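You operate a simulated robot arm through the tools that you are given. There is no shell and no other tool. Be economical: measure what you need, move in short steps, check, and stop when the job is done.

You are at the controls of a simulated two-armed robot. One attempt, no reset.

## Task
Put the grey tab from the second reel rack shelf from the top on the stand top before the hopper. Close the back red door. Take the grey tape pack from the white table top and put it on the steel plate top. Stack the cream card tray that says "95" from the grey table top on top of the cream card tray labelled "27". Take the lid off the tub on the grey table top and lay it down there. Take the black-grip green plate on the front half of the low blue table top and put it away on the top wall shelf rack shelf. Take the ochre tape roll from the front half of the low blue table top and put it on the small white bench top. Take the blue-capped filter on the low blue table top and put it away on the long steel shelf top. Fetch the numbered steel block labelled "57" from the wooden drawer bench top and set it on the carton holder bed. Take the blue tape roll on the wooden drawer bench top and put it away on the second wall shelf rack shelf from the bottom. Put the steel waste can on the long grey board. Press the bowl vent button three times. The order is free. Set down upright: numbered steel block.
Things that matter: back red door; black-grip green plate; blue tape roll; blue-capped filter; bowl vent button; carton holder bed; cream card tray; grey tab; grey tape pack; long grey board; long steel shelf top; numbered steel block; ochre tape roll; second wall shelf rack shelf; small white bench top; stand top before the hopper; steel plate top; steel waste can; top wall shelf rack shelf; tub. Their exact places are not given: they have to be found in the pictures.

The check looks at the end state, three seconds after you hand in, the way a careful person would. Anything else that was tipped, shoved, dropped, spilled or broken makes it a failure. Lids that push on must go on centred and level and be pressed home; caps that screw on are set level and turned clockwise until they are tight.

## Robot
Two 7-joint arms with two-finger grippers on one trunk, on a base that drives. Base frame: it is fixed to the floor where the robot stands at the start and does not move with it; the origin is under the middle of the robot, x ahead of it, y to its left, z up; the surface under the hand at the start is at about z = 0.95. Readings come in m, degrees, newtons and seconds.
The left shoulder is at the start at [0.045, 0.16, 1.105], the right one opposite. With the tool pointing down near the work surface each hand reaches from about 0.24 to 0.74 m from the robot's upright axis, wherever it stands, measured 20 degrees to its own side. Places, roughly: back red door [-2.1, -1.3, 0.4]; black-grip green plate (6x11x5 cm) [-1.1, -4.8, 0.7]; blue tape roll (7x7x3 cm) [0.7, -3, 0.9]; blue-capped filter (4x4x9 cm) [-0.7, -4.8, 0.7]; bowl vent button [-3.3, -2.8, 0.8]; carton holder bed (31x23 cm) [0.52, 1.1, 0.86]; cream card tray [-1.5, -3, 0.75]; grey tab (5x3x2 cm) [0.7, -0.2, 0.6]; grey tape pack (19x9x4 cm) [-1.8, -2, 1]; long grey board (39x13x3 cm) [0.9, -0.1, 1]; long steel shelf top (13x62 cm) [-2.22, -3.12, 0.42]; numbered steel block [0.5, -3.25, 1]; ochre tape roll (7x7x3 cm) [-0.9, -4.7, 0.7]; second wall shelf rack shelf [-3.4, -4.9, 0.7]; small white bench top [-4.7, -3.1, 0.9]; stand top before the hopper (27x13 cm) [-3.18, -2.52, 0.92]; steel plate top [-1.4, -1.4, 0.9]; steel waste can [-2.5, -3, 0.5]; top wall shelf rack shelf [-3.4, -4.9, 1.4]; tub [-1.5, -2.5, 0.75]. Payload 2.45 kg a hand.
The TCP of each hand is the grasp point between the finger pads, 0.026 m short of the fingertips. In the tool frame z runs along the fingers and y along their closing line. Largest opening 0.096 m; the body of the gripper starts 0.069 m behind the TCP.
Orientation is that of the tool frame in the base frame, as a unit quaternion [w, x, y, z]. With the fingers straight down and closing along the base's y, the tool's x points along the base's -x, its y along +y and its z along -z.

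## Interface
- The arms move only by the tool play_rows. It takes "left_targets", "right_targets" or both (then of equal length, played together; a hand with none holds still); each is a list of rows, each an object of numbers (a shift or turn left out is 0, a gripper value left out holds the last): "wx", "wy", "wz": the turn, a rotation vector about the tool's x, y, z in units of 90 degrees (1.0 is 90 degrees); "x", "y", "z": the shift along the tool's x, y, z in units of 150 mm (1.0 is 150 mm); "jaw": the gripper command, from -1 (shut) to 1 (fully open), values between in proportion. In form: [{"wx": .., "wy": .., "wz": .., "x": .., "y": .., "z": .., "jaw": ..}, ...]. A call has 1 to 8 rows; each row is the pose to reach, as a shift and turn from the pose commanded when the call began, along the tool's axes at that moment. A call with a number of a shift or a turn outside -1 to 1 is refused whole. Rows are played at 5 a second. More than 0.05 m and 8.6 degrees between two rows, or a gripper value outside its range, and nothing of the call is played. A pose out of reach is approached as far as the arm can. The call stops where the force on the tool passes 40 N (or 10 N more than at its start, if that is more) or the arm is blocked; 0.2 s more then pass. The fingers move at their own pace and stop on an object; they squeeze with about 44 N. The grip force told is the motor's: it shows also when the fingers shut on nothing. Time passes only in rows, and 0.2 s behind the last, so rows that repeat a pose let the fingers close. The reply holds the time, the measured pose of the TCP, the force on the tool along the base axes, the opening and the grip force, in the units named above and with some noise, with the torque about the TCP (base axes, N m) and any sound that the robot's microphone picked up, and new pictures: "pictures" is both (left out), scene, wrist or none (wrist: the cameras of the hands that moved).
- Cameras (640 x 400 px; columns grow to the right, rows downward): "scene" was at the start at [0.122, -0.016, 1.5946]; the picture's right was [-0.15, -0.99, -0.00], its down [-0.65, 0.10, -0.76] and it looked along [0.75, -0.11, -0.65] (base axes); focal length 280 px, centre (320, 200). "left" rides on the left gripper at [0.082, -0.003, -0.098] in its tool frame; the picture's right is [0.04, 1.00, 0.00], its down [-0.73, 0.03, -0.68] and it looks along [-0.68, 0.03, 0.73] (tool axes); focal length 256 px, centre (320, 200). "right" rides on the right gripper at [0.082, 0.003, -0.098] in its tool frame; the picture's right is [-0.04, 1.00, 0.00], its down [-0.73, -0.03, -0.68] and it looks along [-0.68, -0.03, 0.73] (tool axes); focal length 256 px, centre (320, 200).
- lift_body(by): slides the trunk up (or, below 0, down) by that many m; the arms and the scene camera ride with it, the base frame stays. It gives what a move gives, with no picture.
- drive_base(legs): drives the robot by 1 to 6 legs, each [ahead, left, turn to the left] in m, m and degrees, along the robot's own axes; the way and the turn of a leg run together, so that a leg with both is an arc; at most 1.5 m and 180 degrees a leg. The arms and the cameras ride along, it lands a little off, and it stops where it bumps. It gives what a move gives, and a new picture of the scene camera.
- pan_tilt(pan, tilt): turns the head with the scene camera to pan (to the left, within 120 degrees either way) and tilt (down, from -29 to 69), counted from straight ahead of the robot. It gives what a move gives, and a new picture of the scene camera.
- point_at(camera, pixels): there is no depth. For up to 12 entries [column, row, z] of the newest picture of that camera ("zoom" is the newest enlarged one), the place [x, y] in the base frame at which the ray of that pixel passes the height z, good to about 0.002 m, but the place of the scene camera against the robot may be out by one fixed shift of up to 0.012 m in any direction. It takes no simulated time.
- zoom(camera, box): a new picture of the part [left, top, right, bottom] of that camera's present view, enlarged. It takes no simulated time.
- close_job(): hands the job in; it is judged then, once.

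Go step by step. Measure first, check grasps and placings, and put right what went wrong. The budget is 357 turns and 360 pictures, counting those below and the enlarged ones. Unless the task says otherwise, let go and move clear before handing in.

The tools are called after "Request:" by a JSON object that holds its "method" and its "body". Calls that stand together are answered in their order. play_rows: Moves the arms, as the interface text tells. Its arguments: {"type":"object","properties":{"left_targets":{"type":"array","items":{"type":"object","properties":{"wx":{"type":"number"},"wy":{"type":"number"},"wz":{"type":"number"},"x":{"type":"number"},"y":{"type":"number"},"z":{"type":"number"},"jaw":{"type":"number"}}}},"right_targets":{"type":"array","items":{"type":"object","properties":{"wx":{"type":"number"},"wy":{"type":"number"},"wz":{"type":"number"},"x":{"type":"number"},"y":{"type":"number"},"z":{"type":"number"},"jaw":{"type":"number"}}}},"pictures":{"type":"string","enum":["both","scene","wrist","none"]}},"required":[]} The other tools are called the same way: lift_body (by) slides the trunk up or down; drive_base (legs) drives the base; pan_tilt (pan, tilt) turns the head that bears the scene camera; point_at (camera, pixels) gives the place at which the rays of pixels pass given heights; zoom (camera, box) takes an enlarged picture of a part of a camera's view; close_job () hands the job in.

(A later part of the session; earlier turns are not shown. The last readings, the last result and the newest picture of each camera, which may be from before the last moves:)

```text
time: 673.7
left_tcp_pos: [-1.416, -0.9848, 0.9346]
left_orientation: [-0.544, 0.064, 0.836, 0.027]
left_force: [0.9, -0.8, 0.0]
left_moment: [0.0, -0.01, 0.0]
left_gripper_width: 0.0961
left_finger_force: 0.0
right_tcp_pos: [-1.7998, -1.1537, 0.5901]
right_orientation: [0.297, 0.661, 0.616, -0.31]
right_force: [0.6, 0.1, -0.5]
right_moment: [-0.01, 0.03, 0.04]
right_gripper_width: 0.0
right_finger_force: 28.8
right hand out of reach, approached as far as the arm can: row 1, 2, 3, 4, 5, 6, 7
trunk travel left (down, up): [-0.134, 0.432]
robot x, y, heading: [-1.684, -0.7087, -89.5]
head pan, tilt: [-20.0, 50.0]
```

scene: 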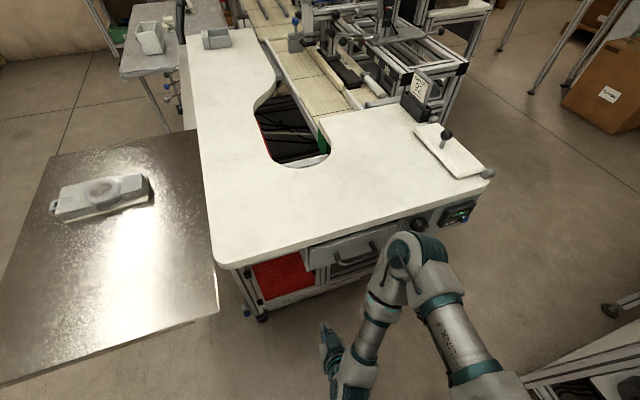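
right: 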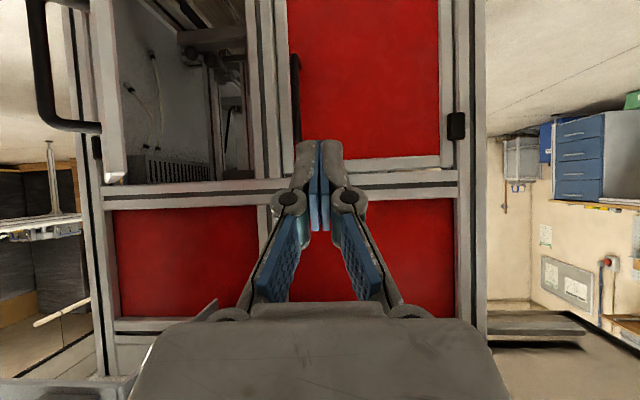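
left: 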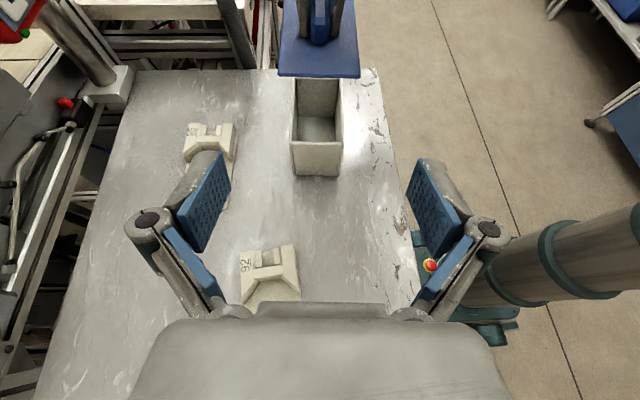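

The wrist view shows the cabinet opening and the door edge on the left; this pose limits sideways reach. I back up 0.1 m and extend the hand forward and to the right.

Request:
{"method": "drive_base", "body": {"legs": [[-0.1, 0, 0]]}}

Request:
{"method": "play_rows", "body": {"right_targets": [{"z": 0.12, "y": -0.1}, {"z": 0.25, "y": -0.22, "x": -0.01}, {"z": 0.38, "y": -0.36, "x": -0.02}, {"z": 0.5, "y": -0.5, "x": -0.03}, {"z": 0.63, "y": -0.64, "x": -0.04}, {"z": 0.76, "y": -0.78, "x": -0.05}, {"z": 0.88, "y": -0.9, "x": -0.05}, {"z": 0.9, "y": -1.0, "x": -0.05}], "pictures": "none"}}

Request:
{"method": "play_rows", "body": {"right_targets": [{"y": -0.15}, {"y": -0.3}, {"y": -0.45}, {"y": -0.6}, {"y": -0.7}], "pictures": "both"}}

```text
time: 674.9
left_tcp_pos: [-1.4159, -0.8811, 0.9355]
left_orientation: [-0.544, 0.064, 0.836, 0.025]
left_force: [-0.1, 0.3, -0.9]
left_moment: [0.03, -0.01, 0.03]
left_gripper_width: 0.0959
left_finger_force: 0.1
right_tcp_pos: [-1.7995, -1.0519, 0.5915]
right_orientation: [0.298, 0.66, 0.616, -0.31]
right_force: [0.4, 0.8, -0.1]
right_moment: [0.0, 0.04, 0.02]
right_gripper_width: 0.0002
right_finger_force: 28.4
trunk travel left (down, up): [-0.134, 0.432]
robot x, y, heading: [-1.6885, -0.6063, -89.7]
head pan, tilt: [-20.0, 50.0]
```

scene: 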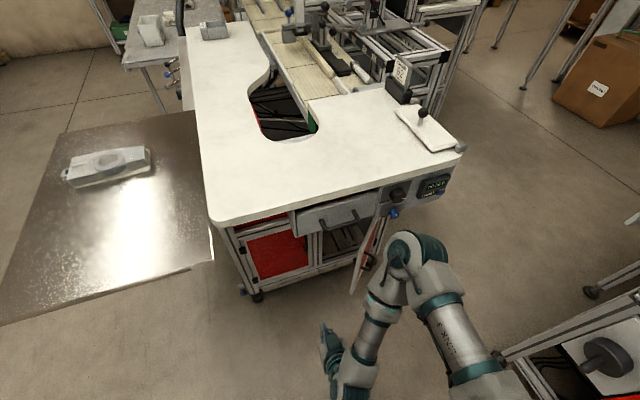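

```text
time: 676.6
left_tcp_pos: [-1.4165, -0.8796, 0.9357]
left_orientation: [-0.542, 0.064, 0.837, 0.024]
left_force: [0.5, -0.7, 0.0]
left_moment: [0.01, 0.01, -0.01]
left_gripper_width: 0.0959
left_finger_force: 0.2
right_tcp_pos: [-1.8884, -1.2043, 0.5586]
right_orientation: [0.259, 0.679, 0.614, -0.308]
right_force: [0.3, -0.1, 0.0]
right_moment: [0.0, 0.0, -0.02]
right_gripper_width: 0.0
right_finger_force: 28.6
right hand out of reach, approached as far as the arm can: row 1, 2, 3, 4, 5, 6, 7, 8
trunk travel left (down, up): [-0.134, 0.432]
robot x, y, heading: [-1.6867, -0.606, -89.8]
head pan, tilt: [-20.0, 50.0]
```

```text
time: 677.9
left_tcp_pos: [-1.4167, -0.8796, 0.9364]
left_orientation: [-0.543, 0.065, 0.837, 0.025]
left_force: [-0.3, -0.1, -0.6]
left_moment: [-0.01, 0.02, 0.0]
left_gripper_width: 0.0961
left_finger_force: 0.0
right_tcp_pos: [-1.9274, -1.2125, 0.583]
right_orientation: [0.254, 0.681, 0.614, -0.308]
right_force: [-1.2, 0.4, -0.1]
right_moment: [0.0, 0.03, 0.02]
right_gripper_width: 0.0001
right_finger_force: 28.6
right hand out of reach, approached as far as the arm can: row 1, 2, 3, 4, 5
trunk travel left (down, up): [-0.134, 0.432]
robot x, y, heading: [-1.6863, -0.6071, -89.7]
head pan, tilt: [-20.0, 50.0]
```

scene: 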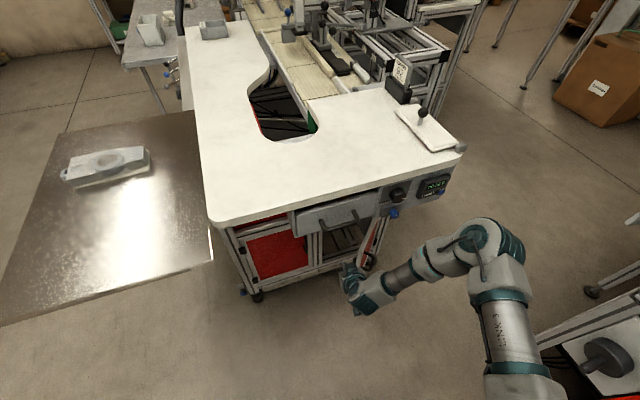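
right: 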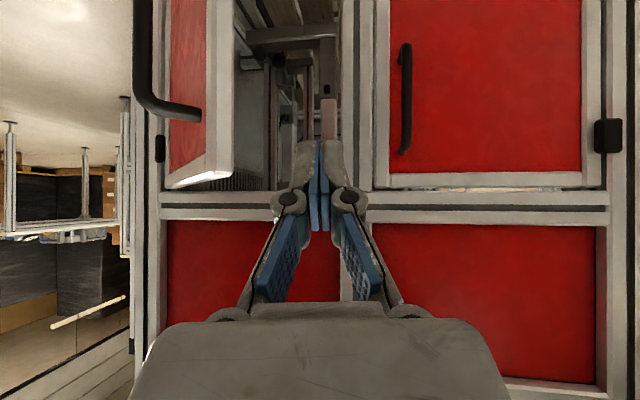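

Now the wrist view shows the open door: its outer face at left (cols 168–205) and free edge at col 230. I turn the base 12° right so the hand moves past the edge, and lower the trunk.

Request:
{"method": "play_rows", "body": {"right_targets": [{"z": -0.2, "x": 0.1}, {"z": -0.35, "x": 0.2}], "pictures": "none"}}

Request:
{"method": "drive_base", "body": {"legs": [[0, 0, -14]]}}

Request:
{"method": "lift_body", "body": {"by": -0.12}}

Request:
{"method": "zoom", "body": {"camera": "right", "box": [0, 0, 640, 400]}}

```text
time: 678.5
left_tcp_pos: [-1.4167, -0.8801, 0.9354]
left_orientation: [-0.544, 0.065, 0.837, 0.025]
left_force: [0.1, 0.1, -0.1]
left_moment: [0.0, 0.03, -0.02]
left_gripper_width: 0.0959
left_finger_force: 0.1
right_tcp_pos: [-1.9099, -1.1615, 0.6062]
right_orientation: [0.253, 0.681, 0.614, -0.309]
right_force: [-0.4, -0.3, 0.7]
right_moment: [-0.03, 0.0, 0.0]
right_gripper_width: 0.0001
right_finger_force: 28.2
right hand out of reach, approached as far as the arm can: row 1, 2
trunk travel left (down, up): [-0.134, 0.432]
robot x, y, heading: [-1.6853, -0.6058, -89.5]
head pan, tilt: [-20.0, 50.0]
```

```text
time: 679.7
left_tcp_pos: [-1.4875, -0.9373, 0.9348]
left_orientation: [-0.537, 0.165, 0.822, 0.09]
left_force: [0.4, 0.7, 1.1]
left_moment: [0.02, -0.02, -0.02]
left_gripper_width: 0.0962
left_finger_force: 0.0
right_tcp_pos: [-2.0329, -1.0929, 0.6075]
right_orientation: [0.214, 0.749, 0.528, -0.337]
right_force: [0.4, -0.3, -0.3]
right_moment: [0.03, 0.01, -0.02]
right_gripper_width: 0.0
right_finger_force: 28.5
trunk travel left (down, up): [-0.134, 0.432]
robot x, y, heading: [-1.6879, -0.6051, -103.4]
head pan, tilt: [-20.0, 50.0]
```

scene: 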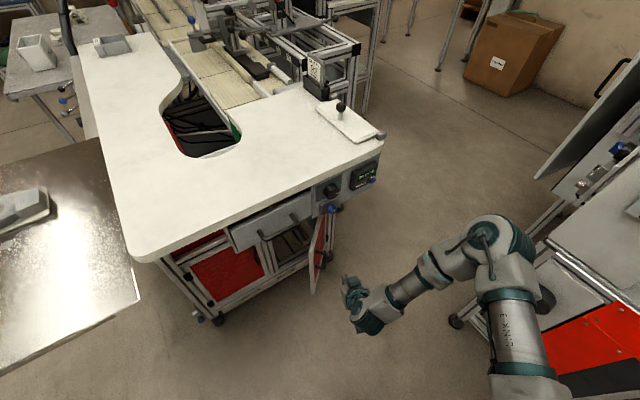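

```text
time: 681.2
left_tcp_pos: [-1.4887, -0.932, 0.8185]
left_orientation: [-0.535, 0.167, 0.823, 0.088]
left_force: [0.4, 0.1, -0.1]
left_moment: [-0.01, 0.0, 0.01]
left_gripper_width: 0.0959
left_finger_force: 0.0
right_tcp_pos: [-2.0208, -1.0336, 0.3806]
right_orientation: [0.137, 0.78, 0.558, -0.249]
right_force: [-0.6, -0.2, -0.5]
right_moment: [0.0, 0.03, 0.05]
right_gripper_width: 0.0002
right_finger_force: 28.6
trunk travel left (down, up): [-0.014, 0.552]
robot x, y, heading: [-1.6879, -0.6088, -103.5]
head pan, tilt: [-20.0, 50.0]
```

```text
1.00 times, centred on (320, 200) of right (not enlarged: the box is as wide or as high as the picture)
```

zoom: 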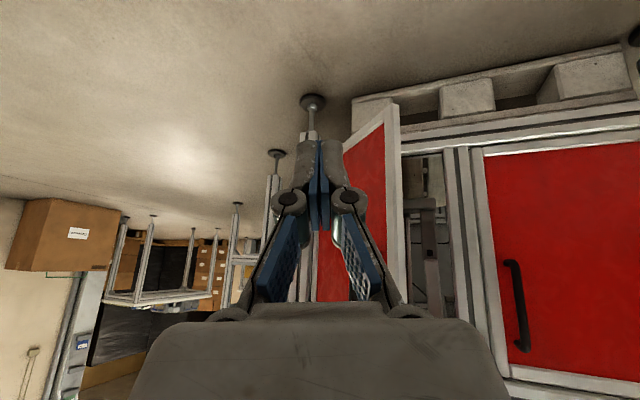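

The door's outer face is right ahead (cols 318–390, free edge at 395). I shift the hand 6 cm toward the free edge and drive forward in short legs to push it.

Request:
{"method": "play_rows", "body": {"right_targets": [{"y": 0.15}, {"y": 0.3}, {"y": 0.4}], "pictures": "none"}}

Request:
{"method": "drive_base", "body": {"legs": [[0.12, 0, 0], [0.08, 0, 0]]}}

Request:
{"method": "zoom", "body": {"camera": "right", "box": [0, 0, 640, 400]}}

```text
time: 682.0
left_tcp_pos: [-1.4887, -0.9331, 0.8167]
left_orientation: [-0.536, 0.167, 0.823, 0.089]
left_force: [-1.1, 0.4, -0.8]
left_moment: [-0.01, 0.0, 0.0]
left_gripper_width: 0.0959
left_finger_force: 0.0
right_tcp_pos: [-1.9651, -1.0541, 0.3751]
right_orientation: [0.136, 0.78, 0.558, -0.248]
right_force: [0.8, 0.8, 0.1]
right_moment: [-0.01, 0.0, -0.02]
right_gripper_width: 0.0002
right_finger_force: 28.3
trunk travel left (down, up): [-0.014, 0.552]
robot x, y, heading: [-1.6871, -0.6063, -103.3]
head pan, tilt: [-20.0, 50.0]
```

```text
time: 683.7
left_tcp_pos: [-1.5223, -1.0683, 0.8167]
left_orientation: [-0.533, 0.17, 0.826, 0.069]
left_force: [-0.3, 0.3, 0.7]
left_moment: [-0.01, 0.03, 0.04]
left_gripper_width: 0.0962
left_finger_force: 0.0
right_tcp_pos: [-1.9937, -1.2032, 0.3799]
right_orientation: [0.14, 0.776, 0.562, -0.249]
right_force: [0.5, 0.4, -0.6]
right_moment: [0.0, 0.01, 0.01]
right_gripper_width: 0.0
right_finger_force: 28.8
trunk travel left (down, up): [-0.014, 0.552]
robot x, y, heading: [-1.7209, -0.7551, -102.9]
head pan, tilt: [-20.0, 50.0]
stopped in leg 2: the robot was blocked; the commanded pose is now the measured one
```

scene: 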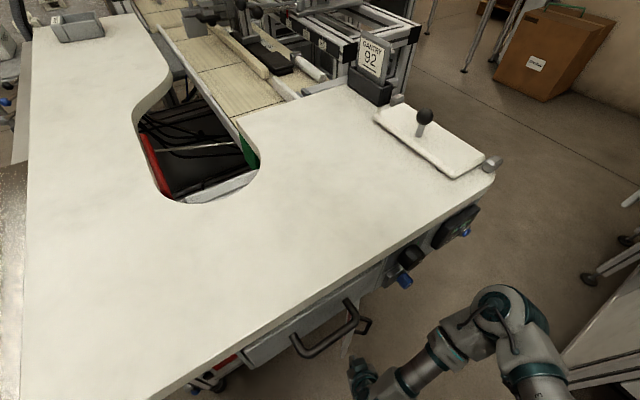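

```text
1.00 times, centred on (320, 200) of right (not enlarged: the box is as wide or as high as the picture)
```

zoom: 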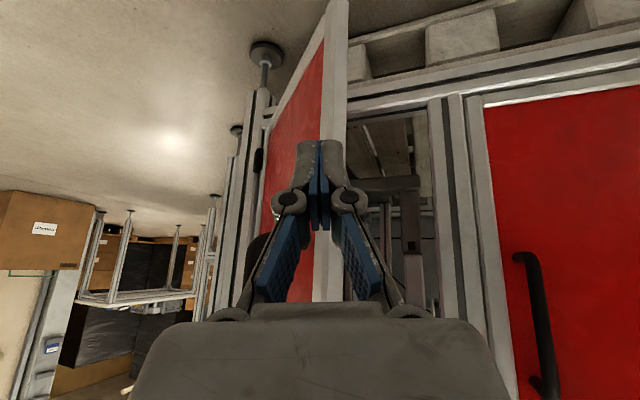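

The fingertips are at the door's edge, and my left arm may be touching the steel plate. I pull the left hand back and up, shift the right hand 5 cm back west, and look.

Request:
{"method": "play_rows", "body": {"left_targets": [{"y": 0.15, "x": 0.1}, {"y": 0.3, "x": 0.2}, {"y": 0.45, "x": 0.3}, {"y": 0.6, "x": 0.4}, {"y": 0.75, "x": 0.5}, {"y": 0.9, "x": 0.6}], "right_targets": [{"z": -0.15}, {"z": -0.15, "y": -0.15}, {"z": -0.15, "y": -0.3}, {"z": -0.15, "y": -0.35}, {"z": 0, "y": -0.35}, {"z": 0.1, "y": -0.35}], "pictures": "wrist"}}

```text
time: 685.1
left_tcp_pos: [-1.4974, -0.9321, 0.9028]
left_orientation: [-0.53, 0.171, 0.827, 0.074]
left_force: [0.4, 0.6, -0.2]
left_moment: [0.04, 0.02, 0.01]
left_gripper_width: 0.0967
left_finger_force: 0.0
left hand out of reach, approached as far as the arm can: row 2, 3, 4, 5, 6
right_tcp_pos: [-2.0534, -1.1934, 0.367]
right_orientation: [0.14, 0.778, 0.56, -0.246]
right_force: [0.1, 0.0, -0.4]
right_moment: [0.01, 0.01, -0.02]
right_gripper_width: 0.0
right_finger_force: 28.7
trunk travel left (down, up): [-0.014, 0.552]
robot x, y, heading: [-1.7223, -0.7546, -103.0]
head pan, tilt: [-20.0, 50.0]
```

right: 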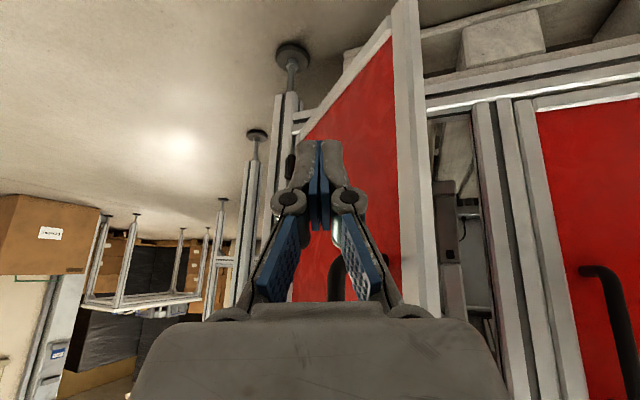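
left: 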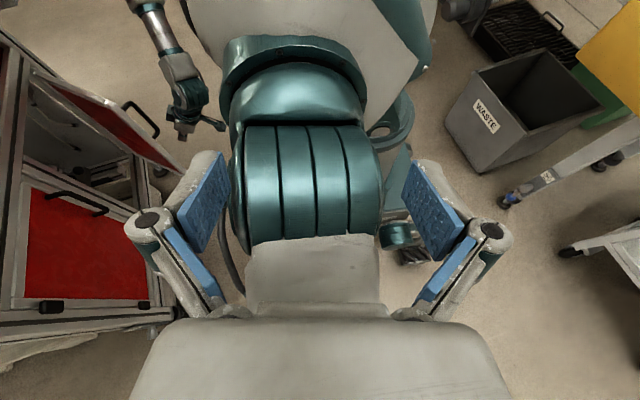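

The left camera now shows the whole situation: the right hand is just outside the door's face. I push forward with the arm.

Request:
{"method": "play_rows", "body": {"right_targets": [{"z": 0.08, "x": -0.12}, {"z": 0.16, "x": -0.25}, {"z": 0.24, "x": -0.37}, {"z": 0.32, "x": -0.5}, {"z": 0.4, "x": -0.62}, {"z": 0.48, "x": -0.74}, {"z": 0.56, "x": -0.87}, {"z": 0.64, "x": -1.0}], "pictures": "both"}}

Request:
{"method": "zoom", "body": {"camera": "left", "box": [0, 0, 320, 200]}}

```text
time: 685.9
left_tcp_pos: [-1.4949, -0.9305, 0.9026]
left_orientation: [-0.529, 0.173, 0.828, 0.072]
left_force: [0.0, -1.1, 0.1]
left_moment: [0.03, 0.0, -0.03]
left_gripper_width: 0.0957
left_finger_force: 0.0
right_tcp_pos: [-2.0629, -1.2425, 0.3679]
right_orientation: [0.141, 0.776, 0.567, -0.24]
right_force: [0.1, -0.4, -0.3]
right_moment: [0.0, -0.01, 0.0]
right_gripper_width: 0.0002
right_finger_force: 28.3
trunk travel left (down, up): [-0.014, 0.552]
robot x, y, heading: [-1.7217, -0.7509, -102.9]
head pan, tilt: [-20.0, 50.0]
stopped in row 3 (right hand): the force on the tool passed its limit at 58 N (the readings are from after the stop); the commanded pose is now the measured one
```

scene: 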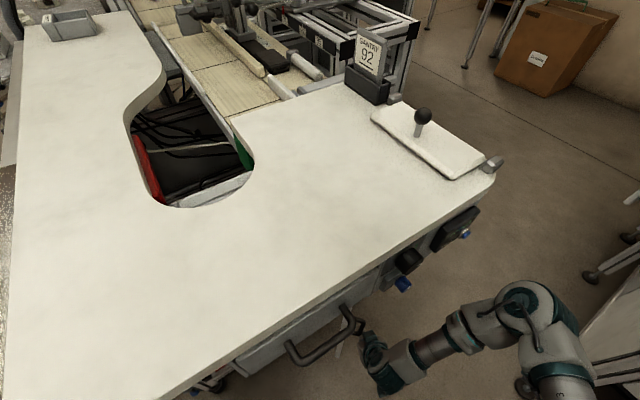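
right: 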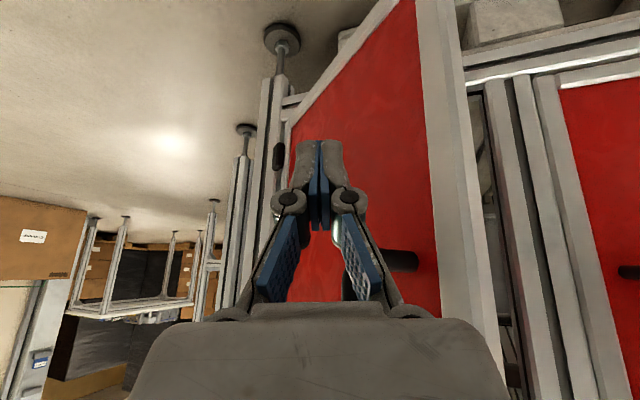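

```text
2.00 times, centred on (160, 100) of left
```

zoom: 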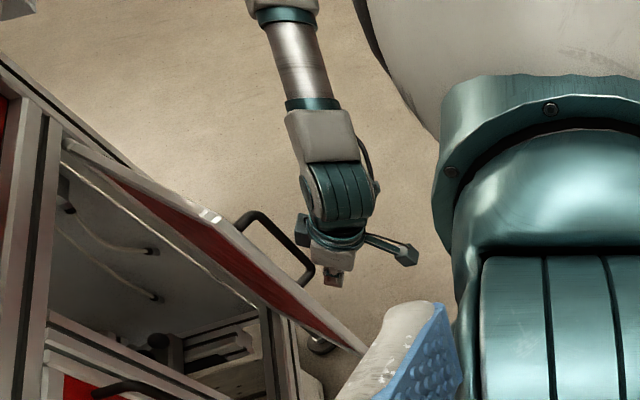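

The door moved a little; contact is at the handle. I push more slowly.

Request:
{"method": "play_rows", "body": {"right_targets": [{"z": 0.03, "x": -0.045}, {"z": 0.06, "x": -0.09}, {"z": 0.09, "x": -0.135}, {"z": 0.12, "x": -0.18}, {"z": 0.15, "x": -0.225}, {"z": 0.18, "x": -0.27}, {"z": 0.21, "x": -0.315}, {"z": 0.24, "x": -0.36}], "pictures": "none"}}

Request:
{"method": "play_rows", "body": {"right_targets": [{"z": 0.03, "x": -0.045}, {"z": 0.06, "x": -0.09}, {"z": 0.09, "x": -0.135}, {"z": 0.12, "x": -0.18}, {"z": 0.15, "x": -0.225}, {"z": 0.18, "x": -0.27}, {"z": 0.21, "x": -0.315}, {"z": 0.24, "x": -0.36}], "pictures": "wrist"}}

Request:
{"method": "zoom", "body": {"camera": "left", "box": [0, 0, 320, 200]}}

```text
time: 686.5
left_tcp_pos: [-1.4935, -0.9262, 0.9036]
left_orientation: [-0.53, 0.172, 0.828, 0.068]
left_force: [0.1, -0.3, -1.1]
left_moment: [0.0, 0.0, -0.06]
left_gripper_width: 0.0957
left_finger_force: 0.0
right_tcp_pos: [-2.0595, -1.2501, 0.367]
right_orientation: [0.144, 0.772, 0.573, -0.233]
right_force: [-0.5, -0.1, -0.3]
right_moment: [-0.01, -0.03, 0.0]
right_gripper_width: 0.0003
right_finger_force: 28.8
trunk travel left (down, up): [-0.014, 0.552]
robot x, y, heading: [-1.7251, -0.7531, -103.2]
head pan, tilt: [-20.0, 50.0]
stopped in row 3 (right hand): the force on the tool passed its limit at 48 N (the readings are from after the stop); the commanded pose is now the measured one
```

```text
time: 687.5
left_tcp_pos: [-1.4941, -0.9216, 0.906]
left_orientation: [-0.529, 0.173, 0.828, 0.067]
left_force: [-0.1, 0.0, 0.4]
left_moment: [0.03, 0.01, 0.03]
left_gripper_width: 0.0963
left_finger_force: 0.1
right_tcp_pos: [-2.0609, -1.2721, 0.3676]
right_orientation: [0.148, 0.77, 0.578, -0.226]
right_force: [-0.3, -1.0, -0.2]
right_moment: [-0.02, -0.02, -0.01]
right_gripper_width: 0.0
right_finger_force: 28.7
trunk travel left (down, up): [-0.014, 0.552]
robot x, y, heading: [-1.7216, -0.753, -102.9]
head pan, tilt: [-20.0, 50.0]
stopped in row 4 (right hand): the force on the tool passed its limit at 47 N (the readings are from after the stop); the commanded pose is now the measured one
```

right: 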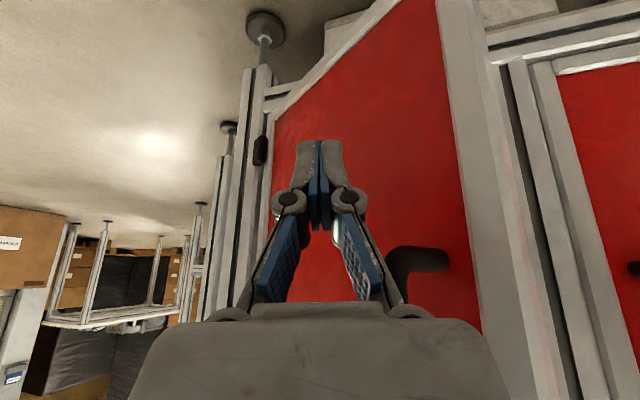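

```text
2.00 times, centred on (160, 100) of left
```

zoom: 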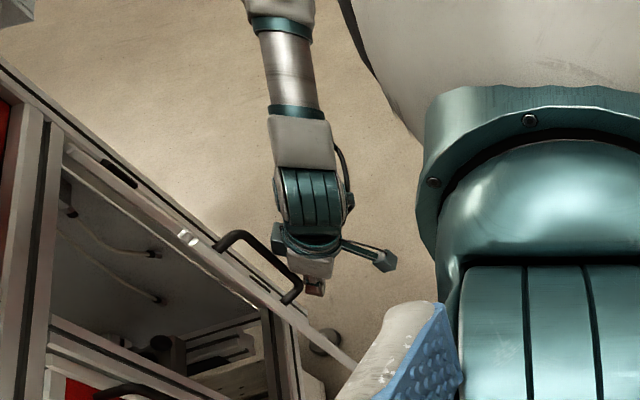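

The door is closing with each push. I continue with several more.

Request:
{"method": "play_rows", "body": {"right_targets": [{"z": 0.04, "x": -0.06}, {"z": 0.08, "x": -0.12}, {"z": 0.12, "x": -0.18}, {"z": 0.16, "x": -0.24}, {"z": 0.2, "x": -0.3}, {"z": 0.24, "x": -0.36}, {"z": 0.28, "x": -0.42}, {"z": 0.32, "x": -0.48}], "pictures": "none"}}

Request:
{"method": "play_rows", "body": {"right_targets": [{"z": 0.04, "x": -0.06}, {"z": 0.08, "x": -0.12}, {"z": 0.12, "x": -0.18}, {"z": 0.16, "x": -0.24}, {"z": 0.2, "x": -0.3}, {"z": 0.24, "x": -0.36}, {"z": 0.28, "x": -0.42}, {"z": 0.32, "x": -0.48}], "pictures": "none"}}

Request:
{"method": "play_rows", "body": {"right_targets": [{"z": 0.04, "x": -0.06}, {"z": 0.08, "x": -0.12}, {"z": 0.12, "x": -0.18}, {"z": 0.16, "x": -0.24}, {"z": 0.2, "x": -0.3}, {"z": 0.24, "x": -0.36}, {"z": 0.28, "x": -0.42}, {"z": 0.32, "x": -0.48}], "pictures": "wrist"}}

Request:
{"method": "zoom", "body": {"camera": "left", "box": [0, 0, 320, 200]}}

```text
time: 689.3
left_tcp_pos: [-1.493, -0.9199, 0.9044]
left_orientation: [-0.528, 0.174, 0.828, 0.067]
left_force: [-0.1, 1.0, -0.9]
left_moment: [0.0, -0.01, 0.04]
left_gripper_width: 0.096
left_finger_force: 0.1
right_tcp_pos: [-2.0856, -1.3561, 0.3634]
right_orientation: [0.147, 0.77, 0.578, -0.228]
right_force: [0.6, 0.4, -0.6]
right_moment: [0.0, -0.01, 0.0]
right_gripper_width: 0.0
right_finger_force: 28.4
trunk travel left (down, up): [-0.014, 0.552]
robot x, y, heading: [-1.7175, -0.7561, -103.1]
head pan, tilt: [-20.0, 50.0]
```

```text
time: 690.8
left_tcp_pos: [-1.4941, -0.9188, 0.9051]
left_orientation: [-0.529, 0.176, 0.828, 0.066]
left_force: [0.1, -1.0, -0.6]
left_moment: [0.01, 0.02, -0.04]
left_gripper_width: 0.096
left_finger_force: 0.0
right_tcp_pos: [-2.1055, -1.4148, 0.3595]
right_orientation: [0.143, 0.77, 0.58, -0.224]
right_force: [0.1, 6.4, 3.4]
right_moment: [-0.01, -0.02, -0.01]
right_gripper_width: 0.0
right_finger_force: 28.6
trunk travel left (down, up): [-0.014, 0.552]
robot x, y, heading: [-1.722, -0.7544, -102.8]
head pan, tilt: [-20.0, 50.0]
stopped in row 7 (right hand): the force on the tool passed its limit at 54 N (the readings are from after the stop); the commanded pose is now the measured one
```

```text
time: 691.2
left_tcp_pos: [-1.4936, -0.9141, 0.906]
left_orientation: [-0.529, 0.177, 0.827, 0.064]
left_force: [0.8, -0.8, 0.0]
left_moment: [0.03, 0.01, -0.04]
left_gripper_width: 0.0959
left_finger_force: 0.0
right_tcp_pos: [-2.105, -1.4153, 0.3582]
right_orientation: [0.142, 0.771, 0.58, -0.222]
right_force: [0.6, 6.8, 3.8]
right_moment: [0.01, -0.03, 0.02]
right_gripper_width: 0.0
right_finger_force: 29.1
trunk travel left (down, up): [-0.014, 0.552]
robot x, y, heading: [-1.7219, -0.7521, -103.1]
head pan, tilt: [-20.0, 50.0]
stopped in row 1 (right hand): the force on the tool passed its limit at 53 N (the readings are from after the stop); the commanded pose is now the measured one
```

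right: 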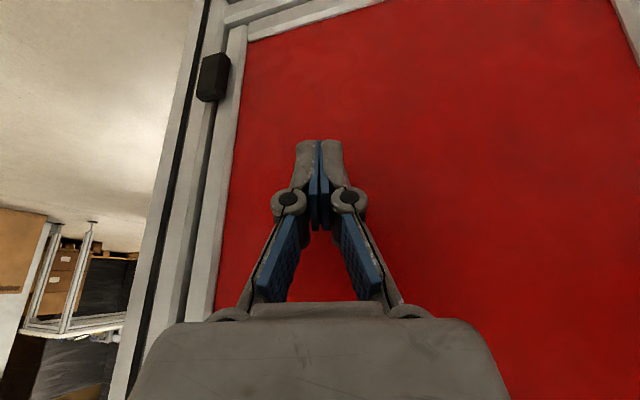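

```text
2.00 times, centred on (160, 100) of left
```

zoom: 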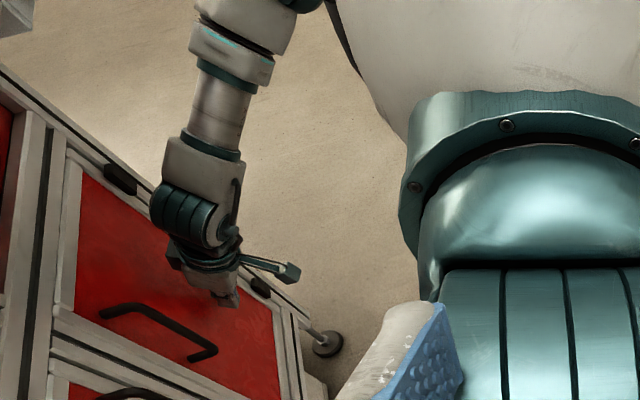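

The door is now flush with the frame and hard against its stop. I withdraw the hand, back off and check it stays shut.

Request:
{"method": "play_rows", "body": {"right_targets": [{"z": -0.08, "x": 0.12}, {"z": -0.16, "x": 0.25}, {"z": -0.24, "x": 0.37}, {"z": -0.32, "x": 0.5}, {"z": -0.4, "x": 0.62}, {"z": -0.48, "x": 0.74}, {"z": -0.56, "x": 0.87}, {"z": -0.64, "x": 1.0}], "pictures": "none"}}

Request:
{"method": "drive_base", "body": {"legs": [[-0.15, 0, 13]]}}

Request:
{"method": "lift_body", "body": {"by": 0.4}}

Request:
{"method": "pan_tilt", "body": {"pan": -15, "tilt": 55}}

```text
time: 693.0
left_tcp_pos: [-1.4931, -0.9125, 0.9057]
left_orientation: [-0.529, 0.179, 0.827, 0.064]
left_force: [-0.3, 0.2, 0.2]
left_moment: [0.03, -0.01, -0.01]
left_gripper_width: 0.0961
left_finger_force: 0.0
right_tcp_pos: [-2.0539, -1.2444, 0.3673]
right_orientation: [0.142, 0.771, 0.58, -0.222]
right_force: [-0.1, 0.7, 0.5]
right_moment: [0.0, -0.02, 0.02]
right_gripper_width: 0.0001
right_finger_force: 28.5
trunk travel left (down, up): [-0.014, 0.552]
robot x, y, heading: [-1.7246, -0.7514, -103.0]
head pan, tilt: [-20.0, 50.0]
```

```text
time: 694.4
left_tcp_pos: [-1.4457, -0.7071, 0.9074]
left_orientation: [-0.533, 0.082, 0.842, 0.002]
left_force: [-0.1, -0.7, -0.5]
left_moment: [0.03, -0.03, -0.01]
left_gripper_width: 0.0962
left_finger_force: 0.1
right_tcp_pos: [-1.9181, -1.1564, 0.3677]
right_orientation: [0.167, 0.7, 0.664, -0.205]
right_force: [0.3, 0.0, 0.4]
right_moment: [-0.02, 0.0, 0.04]
right_gripper_width: 0.0001
right_finger_force: 28.7
trunk travel left (down, up): [-0.014, 0.552]
robot x, y, heading: [-1.7071, -0.6038, -89.6]
head pan, tilt: [-20.0, 50.0]
```

scene: 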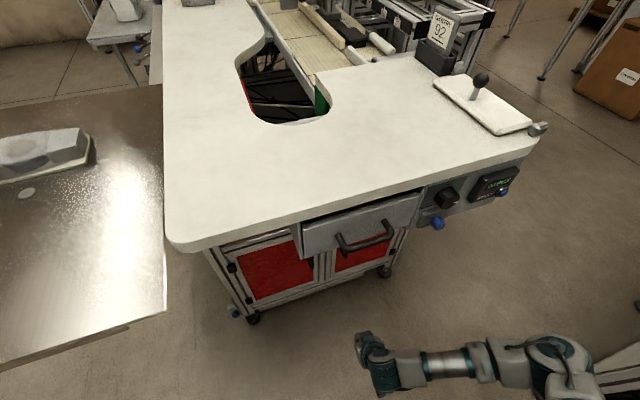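

```text
time: 696.5
left_tcp_pos: [-1.4445, -0.6951, 1.1433]
left_orientation: [-0.536, 0.089, 0.84, -0.003]
left_force: [-0.8, 0.0, -0.1]
left_moment: [0.01, -0.02, 0.04]
left_gripper_width: 0.096
left_finger_force: 0.1
right_tcp_pos: [-1.9167, -1.1557, 0.6107]
right_orientation: [0.173, 0.698, 0.661, -0.213]
right_force: [0.4, 0.3, 0.6]
right_moment: [-0.01, -0.04, 0.02]
right_gripper_width: 0.0
right_finger_force: 28.3
trunk travel left (down, up): [-0.246, 0.321]
robot x, y, heading: [-1.7035, -0.607, -89.7]
head pan, tilt: [-20.0, 50.0]
stopped: the force on the tool passed its limit at 58 N (the readings are from after the stop); the commanded pose is now the measured one
```

```text
time: 697.2
left_tcp_pos: [-1.4454, -0.6973, 1.1423]
left_orientation: [-0.537, 0.088, 0.839, -0.001]
left_force: [0.5, 0.5, -0.9]
left_moment: [-0.02, 0.01, -0.02]
left_gripper_width: 0.0961
left_finger_force: 0.1
right_tcp_pos: [-1.9173, -1.1591, 0.6083]
right_orientation: [0.173, 0.698, 0.662, -0.211]
right_force: [0.7, 0.1, 0.5]
right_moment: [0.01, -0.01, -0.01]
right_gripper_width: 0.0001
right_finger_force: 28.2
trunk travel left (down, up): [-0.246, 0.321]
robot x, y, heading: [-1.7014, -0.6063, -89.9]
head pan, tilt: [-15.0, 55.0]
```

scene: 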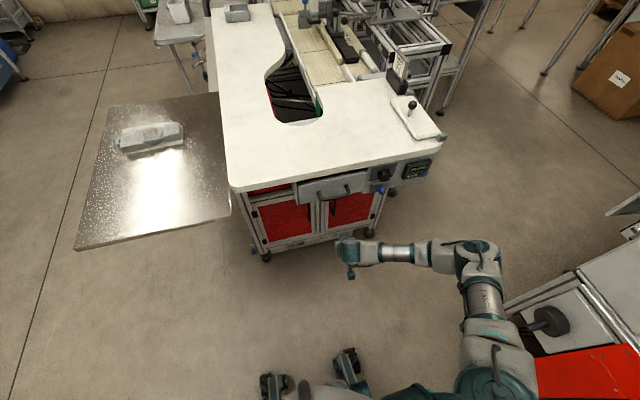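

Both red doors are shut. I retract the right hand before raising the trunk and leaving.

Request:
{"method": "play_rows", "body": {"right_targets": [{"z": -0.08, "x": 0.12}, {"z": -0.16, "x": 0.25}, {"z": -0.24, "x": 0.38}, {"z": -0.32, "x": 0.5}, {"z": -0.4, "x": 0.63}, {"z": -0.48, "x": 0.76}, {"z": -0.55, "x": 0.88}, {"z": -0.6, "x": 1.0}], "pictures": "none"}}

Request:
{"method": "lift_body", "body": {"by": 0.3}}

Request:
{"method": "drive_base", "body": {"legs": [[0, 0, 70], [0.95, 0, 0]]}}

```text
time: 699.0
left_tcp_pos: [-1.4473, -0.6976, 1.1435]
left_orientation: [-0.536, 0.088, 0.84, -0.001]
left_force: [3.7, 1.2, 2.6]
left_moment: [0.22, -0.06, -0.13]
left_gripper_width: 0.0961
left_finger_force: 0.1
right_tcp_pos: [-1.9054, -1.0067, 0.6123]
right_orientation: [0.168, 0.7, 0.662, -0.211]
right_force: [0.2, 0.3, 0.2]
right_moment: [-0.02, -0.01, 0.02]
right_gripper_width: 0.0
right_finger_force: 28.5
right hand out of reach, approached as far as the arm can: row 7, 8
trunk travel left (down, up): [-0.246, 0.321]
robot x, y, heading: [-1.7058, -0.603, -90.1]
head pan, tilt: [-15.0, 55.0]
```

```text
time: 702.0
left_tcp_pos: [-1.4438, -0.6969, 1.4431]
left_orientation: [-0.536, 0.089, 0.839, 0.0]
left_force: [11.6, 5.4, 17.2]
left_moment: [1.04, -0.33, -0.61]
left_gripper_width: 0.0962
left_finger_force: 0.1
right_tcp_pos: [-1.9036, -1.0038, 0.9116]
right_orientation: [0.173, 0.698, 0.662, -0.212]
right_force: [-0.1, 0.5, 0.3]
right_moment: [-0.01, 0.0, -0.01]
right_gripper_width: 0.0
right_finger_force: 28.4
trunk travel left (down, up): [-0.546, 0.021]
robot x, y, heading: [-1.7098, -0.6048, -89.9]
head pan, tilt: [-15.0, 55.0]
```

```text
time: 710.1
left_tcp_pos: [-0.6326, -0.682, 1.4427]
left_orientation: [-0.435, -0.419, 0.732, -0.315]
left_force: [0.6, 3.6, 2.1]
left_moment: [0.12, 0.11, -0.23]
left_gripper_width: 0.0965
left_finger_force: 0.1
right_tcp_pos: [-0.4843, -1.2157, 0.9124]
right_orientation: [0.264, 0.178, 0.945, -0.07]
right_force: [-0.1, 0.0, -0.6]
right_moment: [-0.03, 0.0, -0.01]
right_gripper_width: 0.0
right_finger_force: 28.2
trunk travel left (down, up): [-0.546, 0.021]
robot x, y, heading: [-0.8015, -0.9022, -18.3]
head pan, tilt: [-15.0, 55.0]
```

scene: 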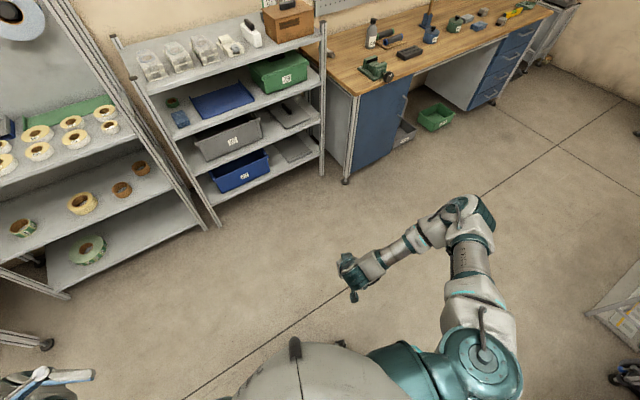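

Left-hand force shows it resting against my own body, so I move it forward and bring it back to a neutral forward pitch for the can.

Request:
{"method": "play_rows", "body": {"left_targets": [{"y": -0.12, "wy": -0.09}, {"y": -0.25, "wy": -0.18}, {"y": -0.38, "wy": -0.27}, {"y": -0.5, "wy": -0.36}, {"y": -0.63, "wy": -0.45}, {"y": -0.76, "wy": -0.54}, {"y": -0.88, "wy": -0.63}, {"y": -1.0, "wy": -0.72}], "pictures": "none"}}

Request:
{"method": "play_rows", "body": {"left_targets": [{"wz": 0.09}, {"wz": 0.18}, {"wz": 0.27}, {"wz": 0.36}, {"wz": 0.45}, {"wz": 0.54}, {"wz": 0.63}, {"wz": 0.72}], "pictures": "none"}}

Request:
{"method": "drive_base", "body": {"legs": [[0, 0, -72], [1.45, 0, 0], [1.45, 0, 0], [0, 0, -90], [1.45, 0, 0]]}}

```text
time: 711.9
left_tcp_pos: [-0.4986, -0.7535, 1.4582]
left_orientation: [0.027, -0.522, 0.852, -0.041]
left_force: [0.7, -0.1, -0.8]
left_moment: [0.03, 0.0, 0.01]
left_gripper_width: 0.0958
left_finger_force: 0.0
right_tcp_pos: [-0.4845, -1.2166, 0.9122]
right_orientation: [0.264, 0.179, 0.945, -0.07]
right_force: [-0.1, -0.4, 0.3]
right_moment: [-0.01, -0.02, -0.01]
right_gripper_width: 0.0
right_finger_force: 29.0
trunk travel left (down, up): [-0.546, 0.021]
robot x, y, heading: [-0.8006, -0.8994, -18.2]
head pan, tilt: [-15.0, 55.0]
```

```text
time: 713.7
left_tcp_pos: [-0.501, -0.7526, 1.4583]
left_orientation: [0.044, 0.016, 0.999, -0.021]
left_force: [-0.2, 0.2, 0.2]
left_moment: [-0.01, 0.0, 0.07]
left_gripper_width: 0.0963
left_finger_force: 0.1
right_tcp_pos: [-0.4856, -1.2177, 0.9125]
right_orientation: [0.265, 0.178, 0.945, -0.07]
right_force: [-1.1, -0.8, 0.7]
right_moment: [0.01, -0.02, -0.01]
right_gripper_width: 0.0001
right_finger_force: 28.6
trunk travel left (down, up): [-0.546, 0.021]
robot x, y, heading: [-0.8046, -0.8978, -18.3]
head pan, tilt: [-15.0, 55.0]
```

```text
time: 741.4
left_tcp_pos: [-2.4266, -4.0569, 1.4572]
left_orientation: [-0.013, 0.987, 0.152, -0.047]
left_force: [0.5, 0.1, 0.0]
left_moment: [-0.03, 0.01, 0.0]
left_gripper_width: 0.0961
left_finger_force: 0.0
right_tcp_pos: [-2.5959, -3.6232, 0.9133]
right_orientation: [-0.024, 0.962, -0.017, -0.273]
right_force: [0.1, 0.3, 0.6]
right_moment: [-0.03, 0.0, 0.02]
right_gripper_width: 0.0
right_finger_force: 28.6
trunk travel left (down, up): [-0.546, 0.021]
robot x, y, heading: [-2.1941, -3.8158, -178.8]
head pan, tilt: [-15.0, 55.0]
```

scene: 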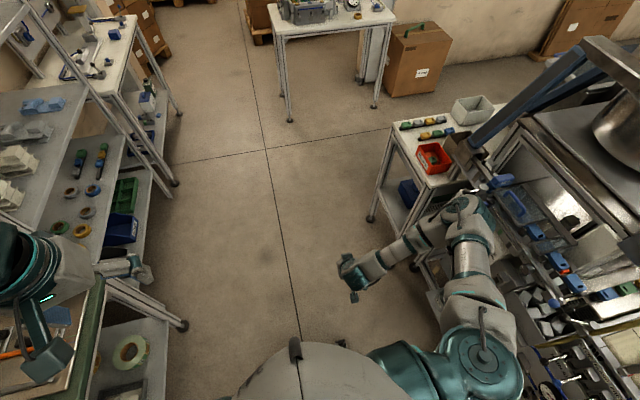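

I step on 0.12 m, turn to face the machine, and set the left hand's yaw and 37° pitch.

Request:
{"method": "drive_base", "body": {"legs": [[0.12, 0, 0], [0, 0, -91]]}}

Request:
{"method": "play_rows", "body": {"left_targets": [{"wz": 0.07}, {"wz": 0.14}, {"wz": 0.195}], "pictures": "none"}}

Request:
{"method": "play_rows", "body": {"left_targets": [{"wy": -0.09, "z": 0.1, "x": -0.15}, {"wy": -0.18, "z": 0.25, "x": -0.3}, {"wy": -0.27, "z": 0.4, "x": -0.45}, {"wy": -0.36, "z": 0.55, "x": -0.6}, {"wy": -0.45, "z": 0.7, "x": -0.75}, {"wy": -0.46, "z": 0.85, "x": -0.9}, {"wy": -0.46, "z": 1.0, "x": -1.0}], "pictures": "none"}}

Request:
{"method": "lift_body", "body": {"by": -0.4}}

Request:
{"method": "pan_tilt", "body": {"pan": 5, "tilt": 45}}

```text
time: 746.4
left_tcp_pos: [-2.5552, -3.5879, 1.4586]
left_orientation: [-0.043, 0.806, -0.59, -0.025]
left_force: [-0.1, -0.4, -0.4]
left_moment: [-0.01, 0.0, -0.01]
left_gripper_width: 0.0962
left_finger_force: 0.0
right_tcp_pos: [-2.1232, -3.4167, 0.9133]
right_orientation: [0.21, -0.668, 0.692, 0.176]
right_force: [0.4, -0.3, -0.1]
right_moment: [0.02, -0.02, -0.03]
right_gripper_width: 0.0
right_finger_force: 28.3
trunk travel left (down, up): [-0.546, 0.021]
robot x, y, heading: [-2.3136, -3.8175, 91.2]
head pan, tilt: [-15.0, 55.0]
```

scene: 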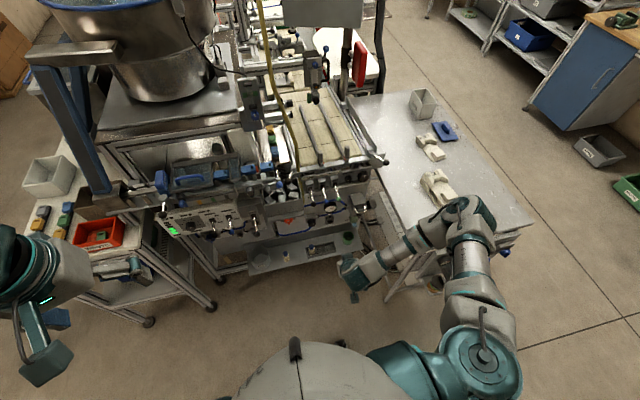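

```text
time: 747.2
left_tcp_pos: [-2.5555, -3.5901, 1.4583]
left_orientation: [0.04, -0.706, 0.706, 0.031]
left_force: [0.0, 0.3, 0.3]
left_moment: [-0.01, 0.0, -0.02]
left_gripper_width: 0.0959
left_finger_force: 0.2
right_tcp_pos: [-2.1228, -3.4199, 0.9137]
right_orientation: [0.21, -0.669, 0.691, 0.177]
right_force: [0.1, 0.5, 0.2]
right_moment: [0.01, -0.01, 0.01]
right_gripper_width: 0.0
right_finger_force: 28.2
trunk travel left (down, up): [-0.546, 0.021]
robot x, y, heading: [-2.316, -3.821, 90.9]
head pan, tilt: [-15.0, 55.0]
```

```text
time: 748.8
left_tcp_pos: [-2.5559, -3.4046, 1.3331]
left_orientation: [-0.285, 0.65, -0.647, -0.279]
left_force: [0.3, 0.7, 0.5]
left_moment: [0.01, 0.03, 0.03]
left_gripper_width: 0.0958
left_finger_force: 0.1
left hand out of reach, approached as far as the arm can: row 4, 5, 6, 7
right_tcp_pos: [-2.1231, -3.4181, 0.9139]
right_orientation: [0.21, -0.668, 0.692, 0.176]
right_force: [0.1, 0.4, -0.2]
right_moment: [-0.02, -0.04, 0.0]
right_gripper_width: 0.0002
right_finger_force: 28.4
trunk travel left (down, up): [-0.546, 0.021]
robot x, y, heading: [-2.313, -3.8229, 91.2]
head pan, tilt: [-15.0, 55.0]
```

```text
time: 752.7
left_tcp_pos: [-2.5549, -3.3742, 0.8229]
left_orientation: [-0.197, 0.684, -0.677, -0.187]
left_force: [-0.2, -0.2, 0.9]
left_moment: [-0.02, 0.01, 0.05]
left_gripper_width: 0.0959
left_finger_force: 0.1
right_tcp_pos: [-2.1225, -3.483, 0.4445]
right_orientation: [0.139, -0.686, 0.707, 0.099]
right_force: [0.1, -0.2, -0.3]
right_moment: [0.02, 0.02, 0.01]
right_gripper_width: 0.0
right_finger_force: 28.8
trunk travel left (down, up): [-0.146, 0.421]
robot x, y, heading: [-2.3114, -3.8182, 91.3]
head pan, tilt: [-15.0, 55.0]
```

```text
time: 753.5
left_tcp_pos: [-2.5556, -3.3745, 0.8221]
left_orientation: [-0.197, 0.683, -0.678, -0.187]
left_force: [0.0, -0.2, -0.3]
left_moment: [-0.01, 0.02, -0.03]
left_gripper_width: 0.0959
left_finger_force: 0.2
right_tcp_pos: [-2.1219, -3.483, 0.4452]
right_orientation: [0.14, -0.686, 0.707, 0.098]
right_force: [-0.3, 0.3, 0.3]
right_moment: [-0.01, 0.01, 0.03]
right_gripper_width: 0.0
right_finger_force: 28.5
trunk travel left (down, up): [-0.146, 0.421]
robot x, y, heading: [-2.3175, -3.8113, 90.9]
head pan, tilt: [5.0, 45.0]
```

scene: 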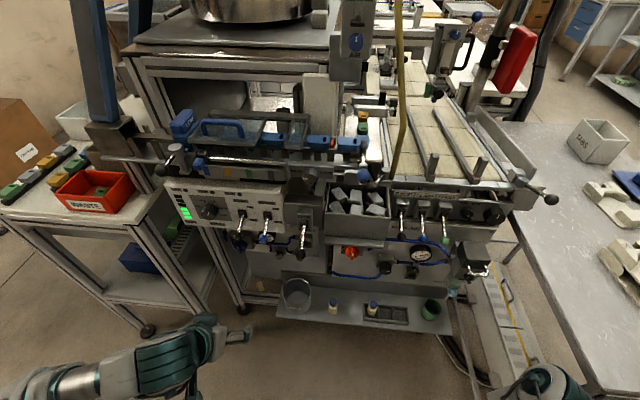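

Request:
{"method": "zoom", "body": {"camera": "scene", "box": [260, 255, 356, 335]}}

Request:
{"method": "zoom", "body": {"camera": "left", "box": [0, 0, 640, 400]}}

```text
5.00 times, centred on (308, 295) of scene
```

zoom: 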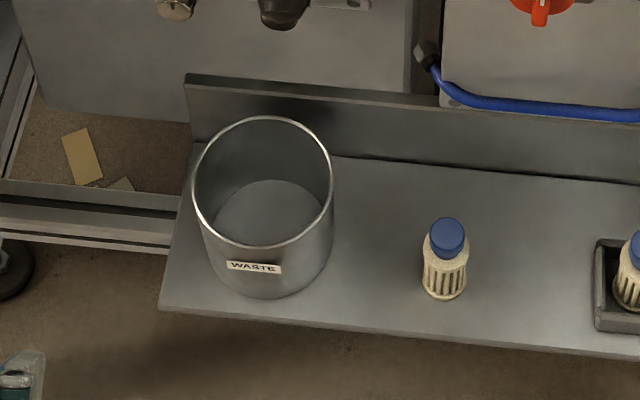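

```text
1.00 times, centred on (320, 200) of left (not enlarged: the box is as wide or as high as the picture)
```

zoom: 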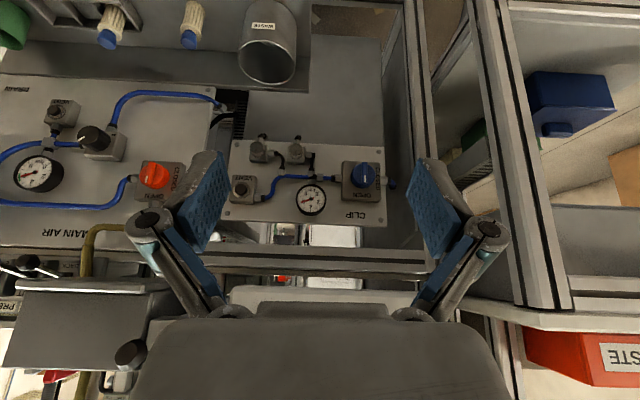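

Request:
{"method": "point_at", "body": {"camera": "scene", "pixels": [[282.6, 292, 0.53], [310.6, 292, 0.53], [296.6, 304, 0.53], [297, 278.4, 0.53], [282.6, 292, 0.51], [310.6, 292, 0.51], [296.6, 304, 0.51], [297, 278.4, 0.51], [297.6, 314.6, 0.41]]}}

Request:
{"method": "point_at", "body": {"camera": "zoom", "pixels": [[238, 58, 0.53], [298, 55, 0.53], [266, 84, 0.53], [266, 40, 0.53], [238, 58, 0.51], [298, 55, 0.51], [266, 84, 0.51], [266, 40, 0.51]]}}

```text
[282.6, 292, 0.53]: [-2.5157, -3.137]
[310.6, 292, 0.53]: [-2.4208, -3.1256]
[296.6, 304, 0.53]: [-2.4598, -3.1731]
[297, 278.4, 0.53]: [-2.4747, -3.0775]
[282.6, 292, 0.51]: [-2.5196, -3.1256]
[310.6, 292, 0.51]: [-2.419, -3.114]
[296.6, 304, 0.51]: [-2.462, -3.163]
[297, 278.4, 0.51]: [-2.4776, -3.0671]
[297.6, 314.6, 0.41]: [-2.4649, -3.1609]
```

```text
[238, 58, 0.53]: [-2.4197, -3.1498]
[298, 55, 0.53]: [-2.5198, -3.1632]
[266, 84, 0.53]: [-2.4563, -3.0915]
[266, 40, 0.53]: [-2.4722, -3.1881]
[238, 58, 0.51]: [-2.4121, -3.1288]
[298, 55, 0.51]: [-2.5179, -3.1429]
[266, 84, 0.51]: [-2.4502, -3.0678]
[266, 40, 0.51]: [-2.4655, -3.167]
```

Rim at z≈0.51, centre (-2.468,-3.115), diameter about 10 cm: too wide to span, so I will pinch its east wall (x≈-2.418). I bring the left hand down in stages.

Request:
{"method": "play_rows", "body": {"left_targets": [{"z": 0.2, "x": -0.02, "y": -0.15, "jaw": 0.05}, {"z": 0.4, "x": -0.04, "y": -0.3}, {"z": 0.6, "x": -0.06, "y": -0.45}, {"z": 0.8, "x": -0.08, "y": -0.6}, {"z": 1.0, "x": -0.1, "y": -0.75}, {"z": 1.0, "x": -0.1, "y": -0.9}], "pictures": "none"}}

Request:
{"method": "play_rows", "body": {"left_targets": [{"z": 0.2, "x": -0.04}, {"z": 0.4, "x": -0.08}, {"z": 0.6, "x": -0.12}, {"z": 0.8, "x": -0.16}, {"z": 0.85, "x": -0.18}, {"z": 0.85, "x": -0.18}], "pictures": "both"}}

```text
time: 754.9
left_tcp_pos: [-2.4187, -3.2841, 0.7047]
left_orientation: [-0.196, 0.685, -0.677, -0.188]
left_force: [0.7, 1.0, 0.7]
left_moment: [-0.04, 0.0, -0.01]
left_gripper_width: 0.0507
left_finger_force: 0.0
right_tcp_pos: [-2.1208, -3.4825, 0.4449]
right_orientation: [0.14, -0.686, 0.707, 0.1]
right_force: [0.4, 0.0, 0.9]
right_moment: [0.02, 0.03, 0.0]
right_gripper_width: 0.0
right_finger_force: 28.7
trunk travel left (down, up): [-0.146, 0.421]
robot x, y, heading: [-2.3159, -3.8171, 91.1]
head pan, tilt: [5.0, 45.0]
```

```text
time: 756.3
left_tcp_pos: [-2.4175, -3.1895, 0.6086]
left_orientation: [-0.196, 0.683, -0.678, -0.186]
left_force: [0.8, -1.1, -0.1]
left_moment: [0.01, -0.01, 0.0]
left_gripper_width: 0.0503
left_finger_force: 0.0
right_tcp_pos: [-2.1212, -3.483, 0.4439]
right_orientation: [0.14, -0.687, 0.706, 0.099]
right_force: [-0.4, -0.1, 0.5]
right_moment: [-0.01, 0.0, 0.0]
right_gripper_width: 0.0
right_finger_force: 29.2
trunk travel left (down, up): [-0.146, 0.421]
robot x, y, heading: [-2.3157, -3.8197, 91.2]
head pan, tilt: [5.0, 45.0]
```

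scene: 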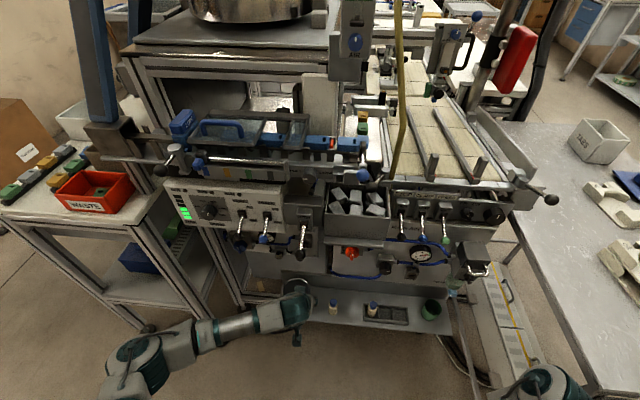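
left: 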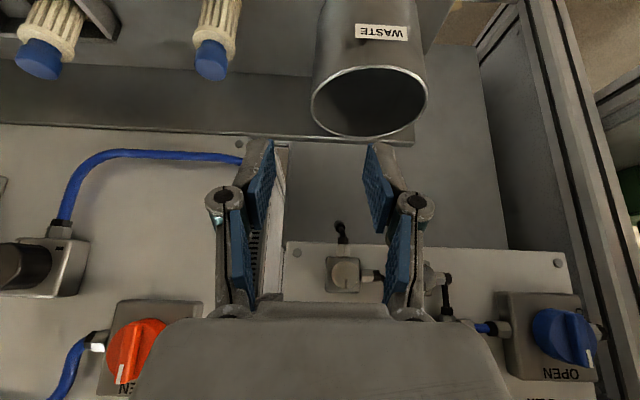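

Request:
{"method": "point_at", "body": {"camera": "left", "pixels": [[313, 100, 0.51], [427, 98, 0.51], [370, 135, 0.51], [370, 67, 0.51], [316, 115, 0.51]]}}

```text
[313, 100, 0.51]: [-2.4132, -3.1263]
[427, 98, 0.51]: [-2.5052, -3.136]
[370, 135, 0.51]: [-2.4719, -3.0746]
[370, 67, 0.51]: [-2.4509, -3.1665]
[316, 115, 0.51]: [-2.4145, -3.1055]
```

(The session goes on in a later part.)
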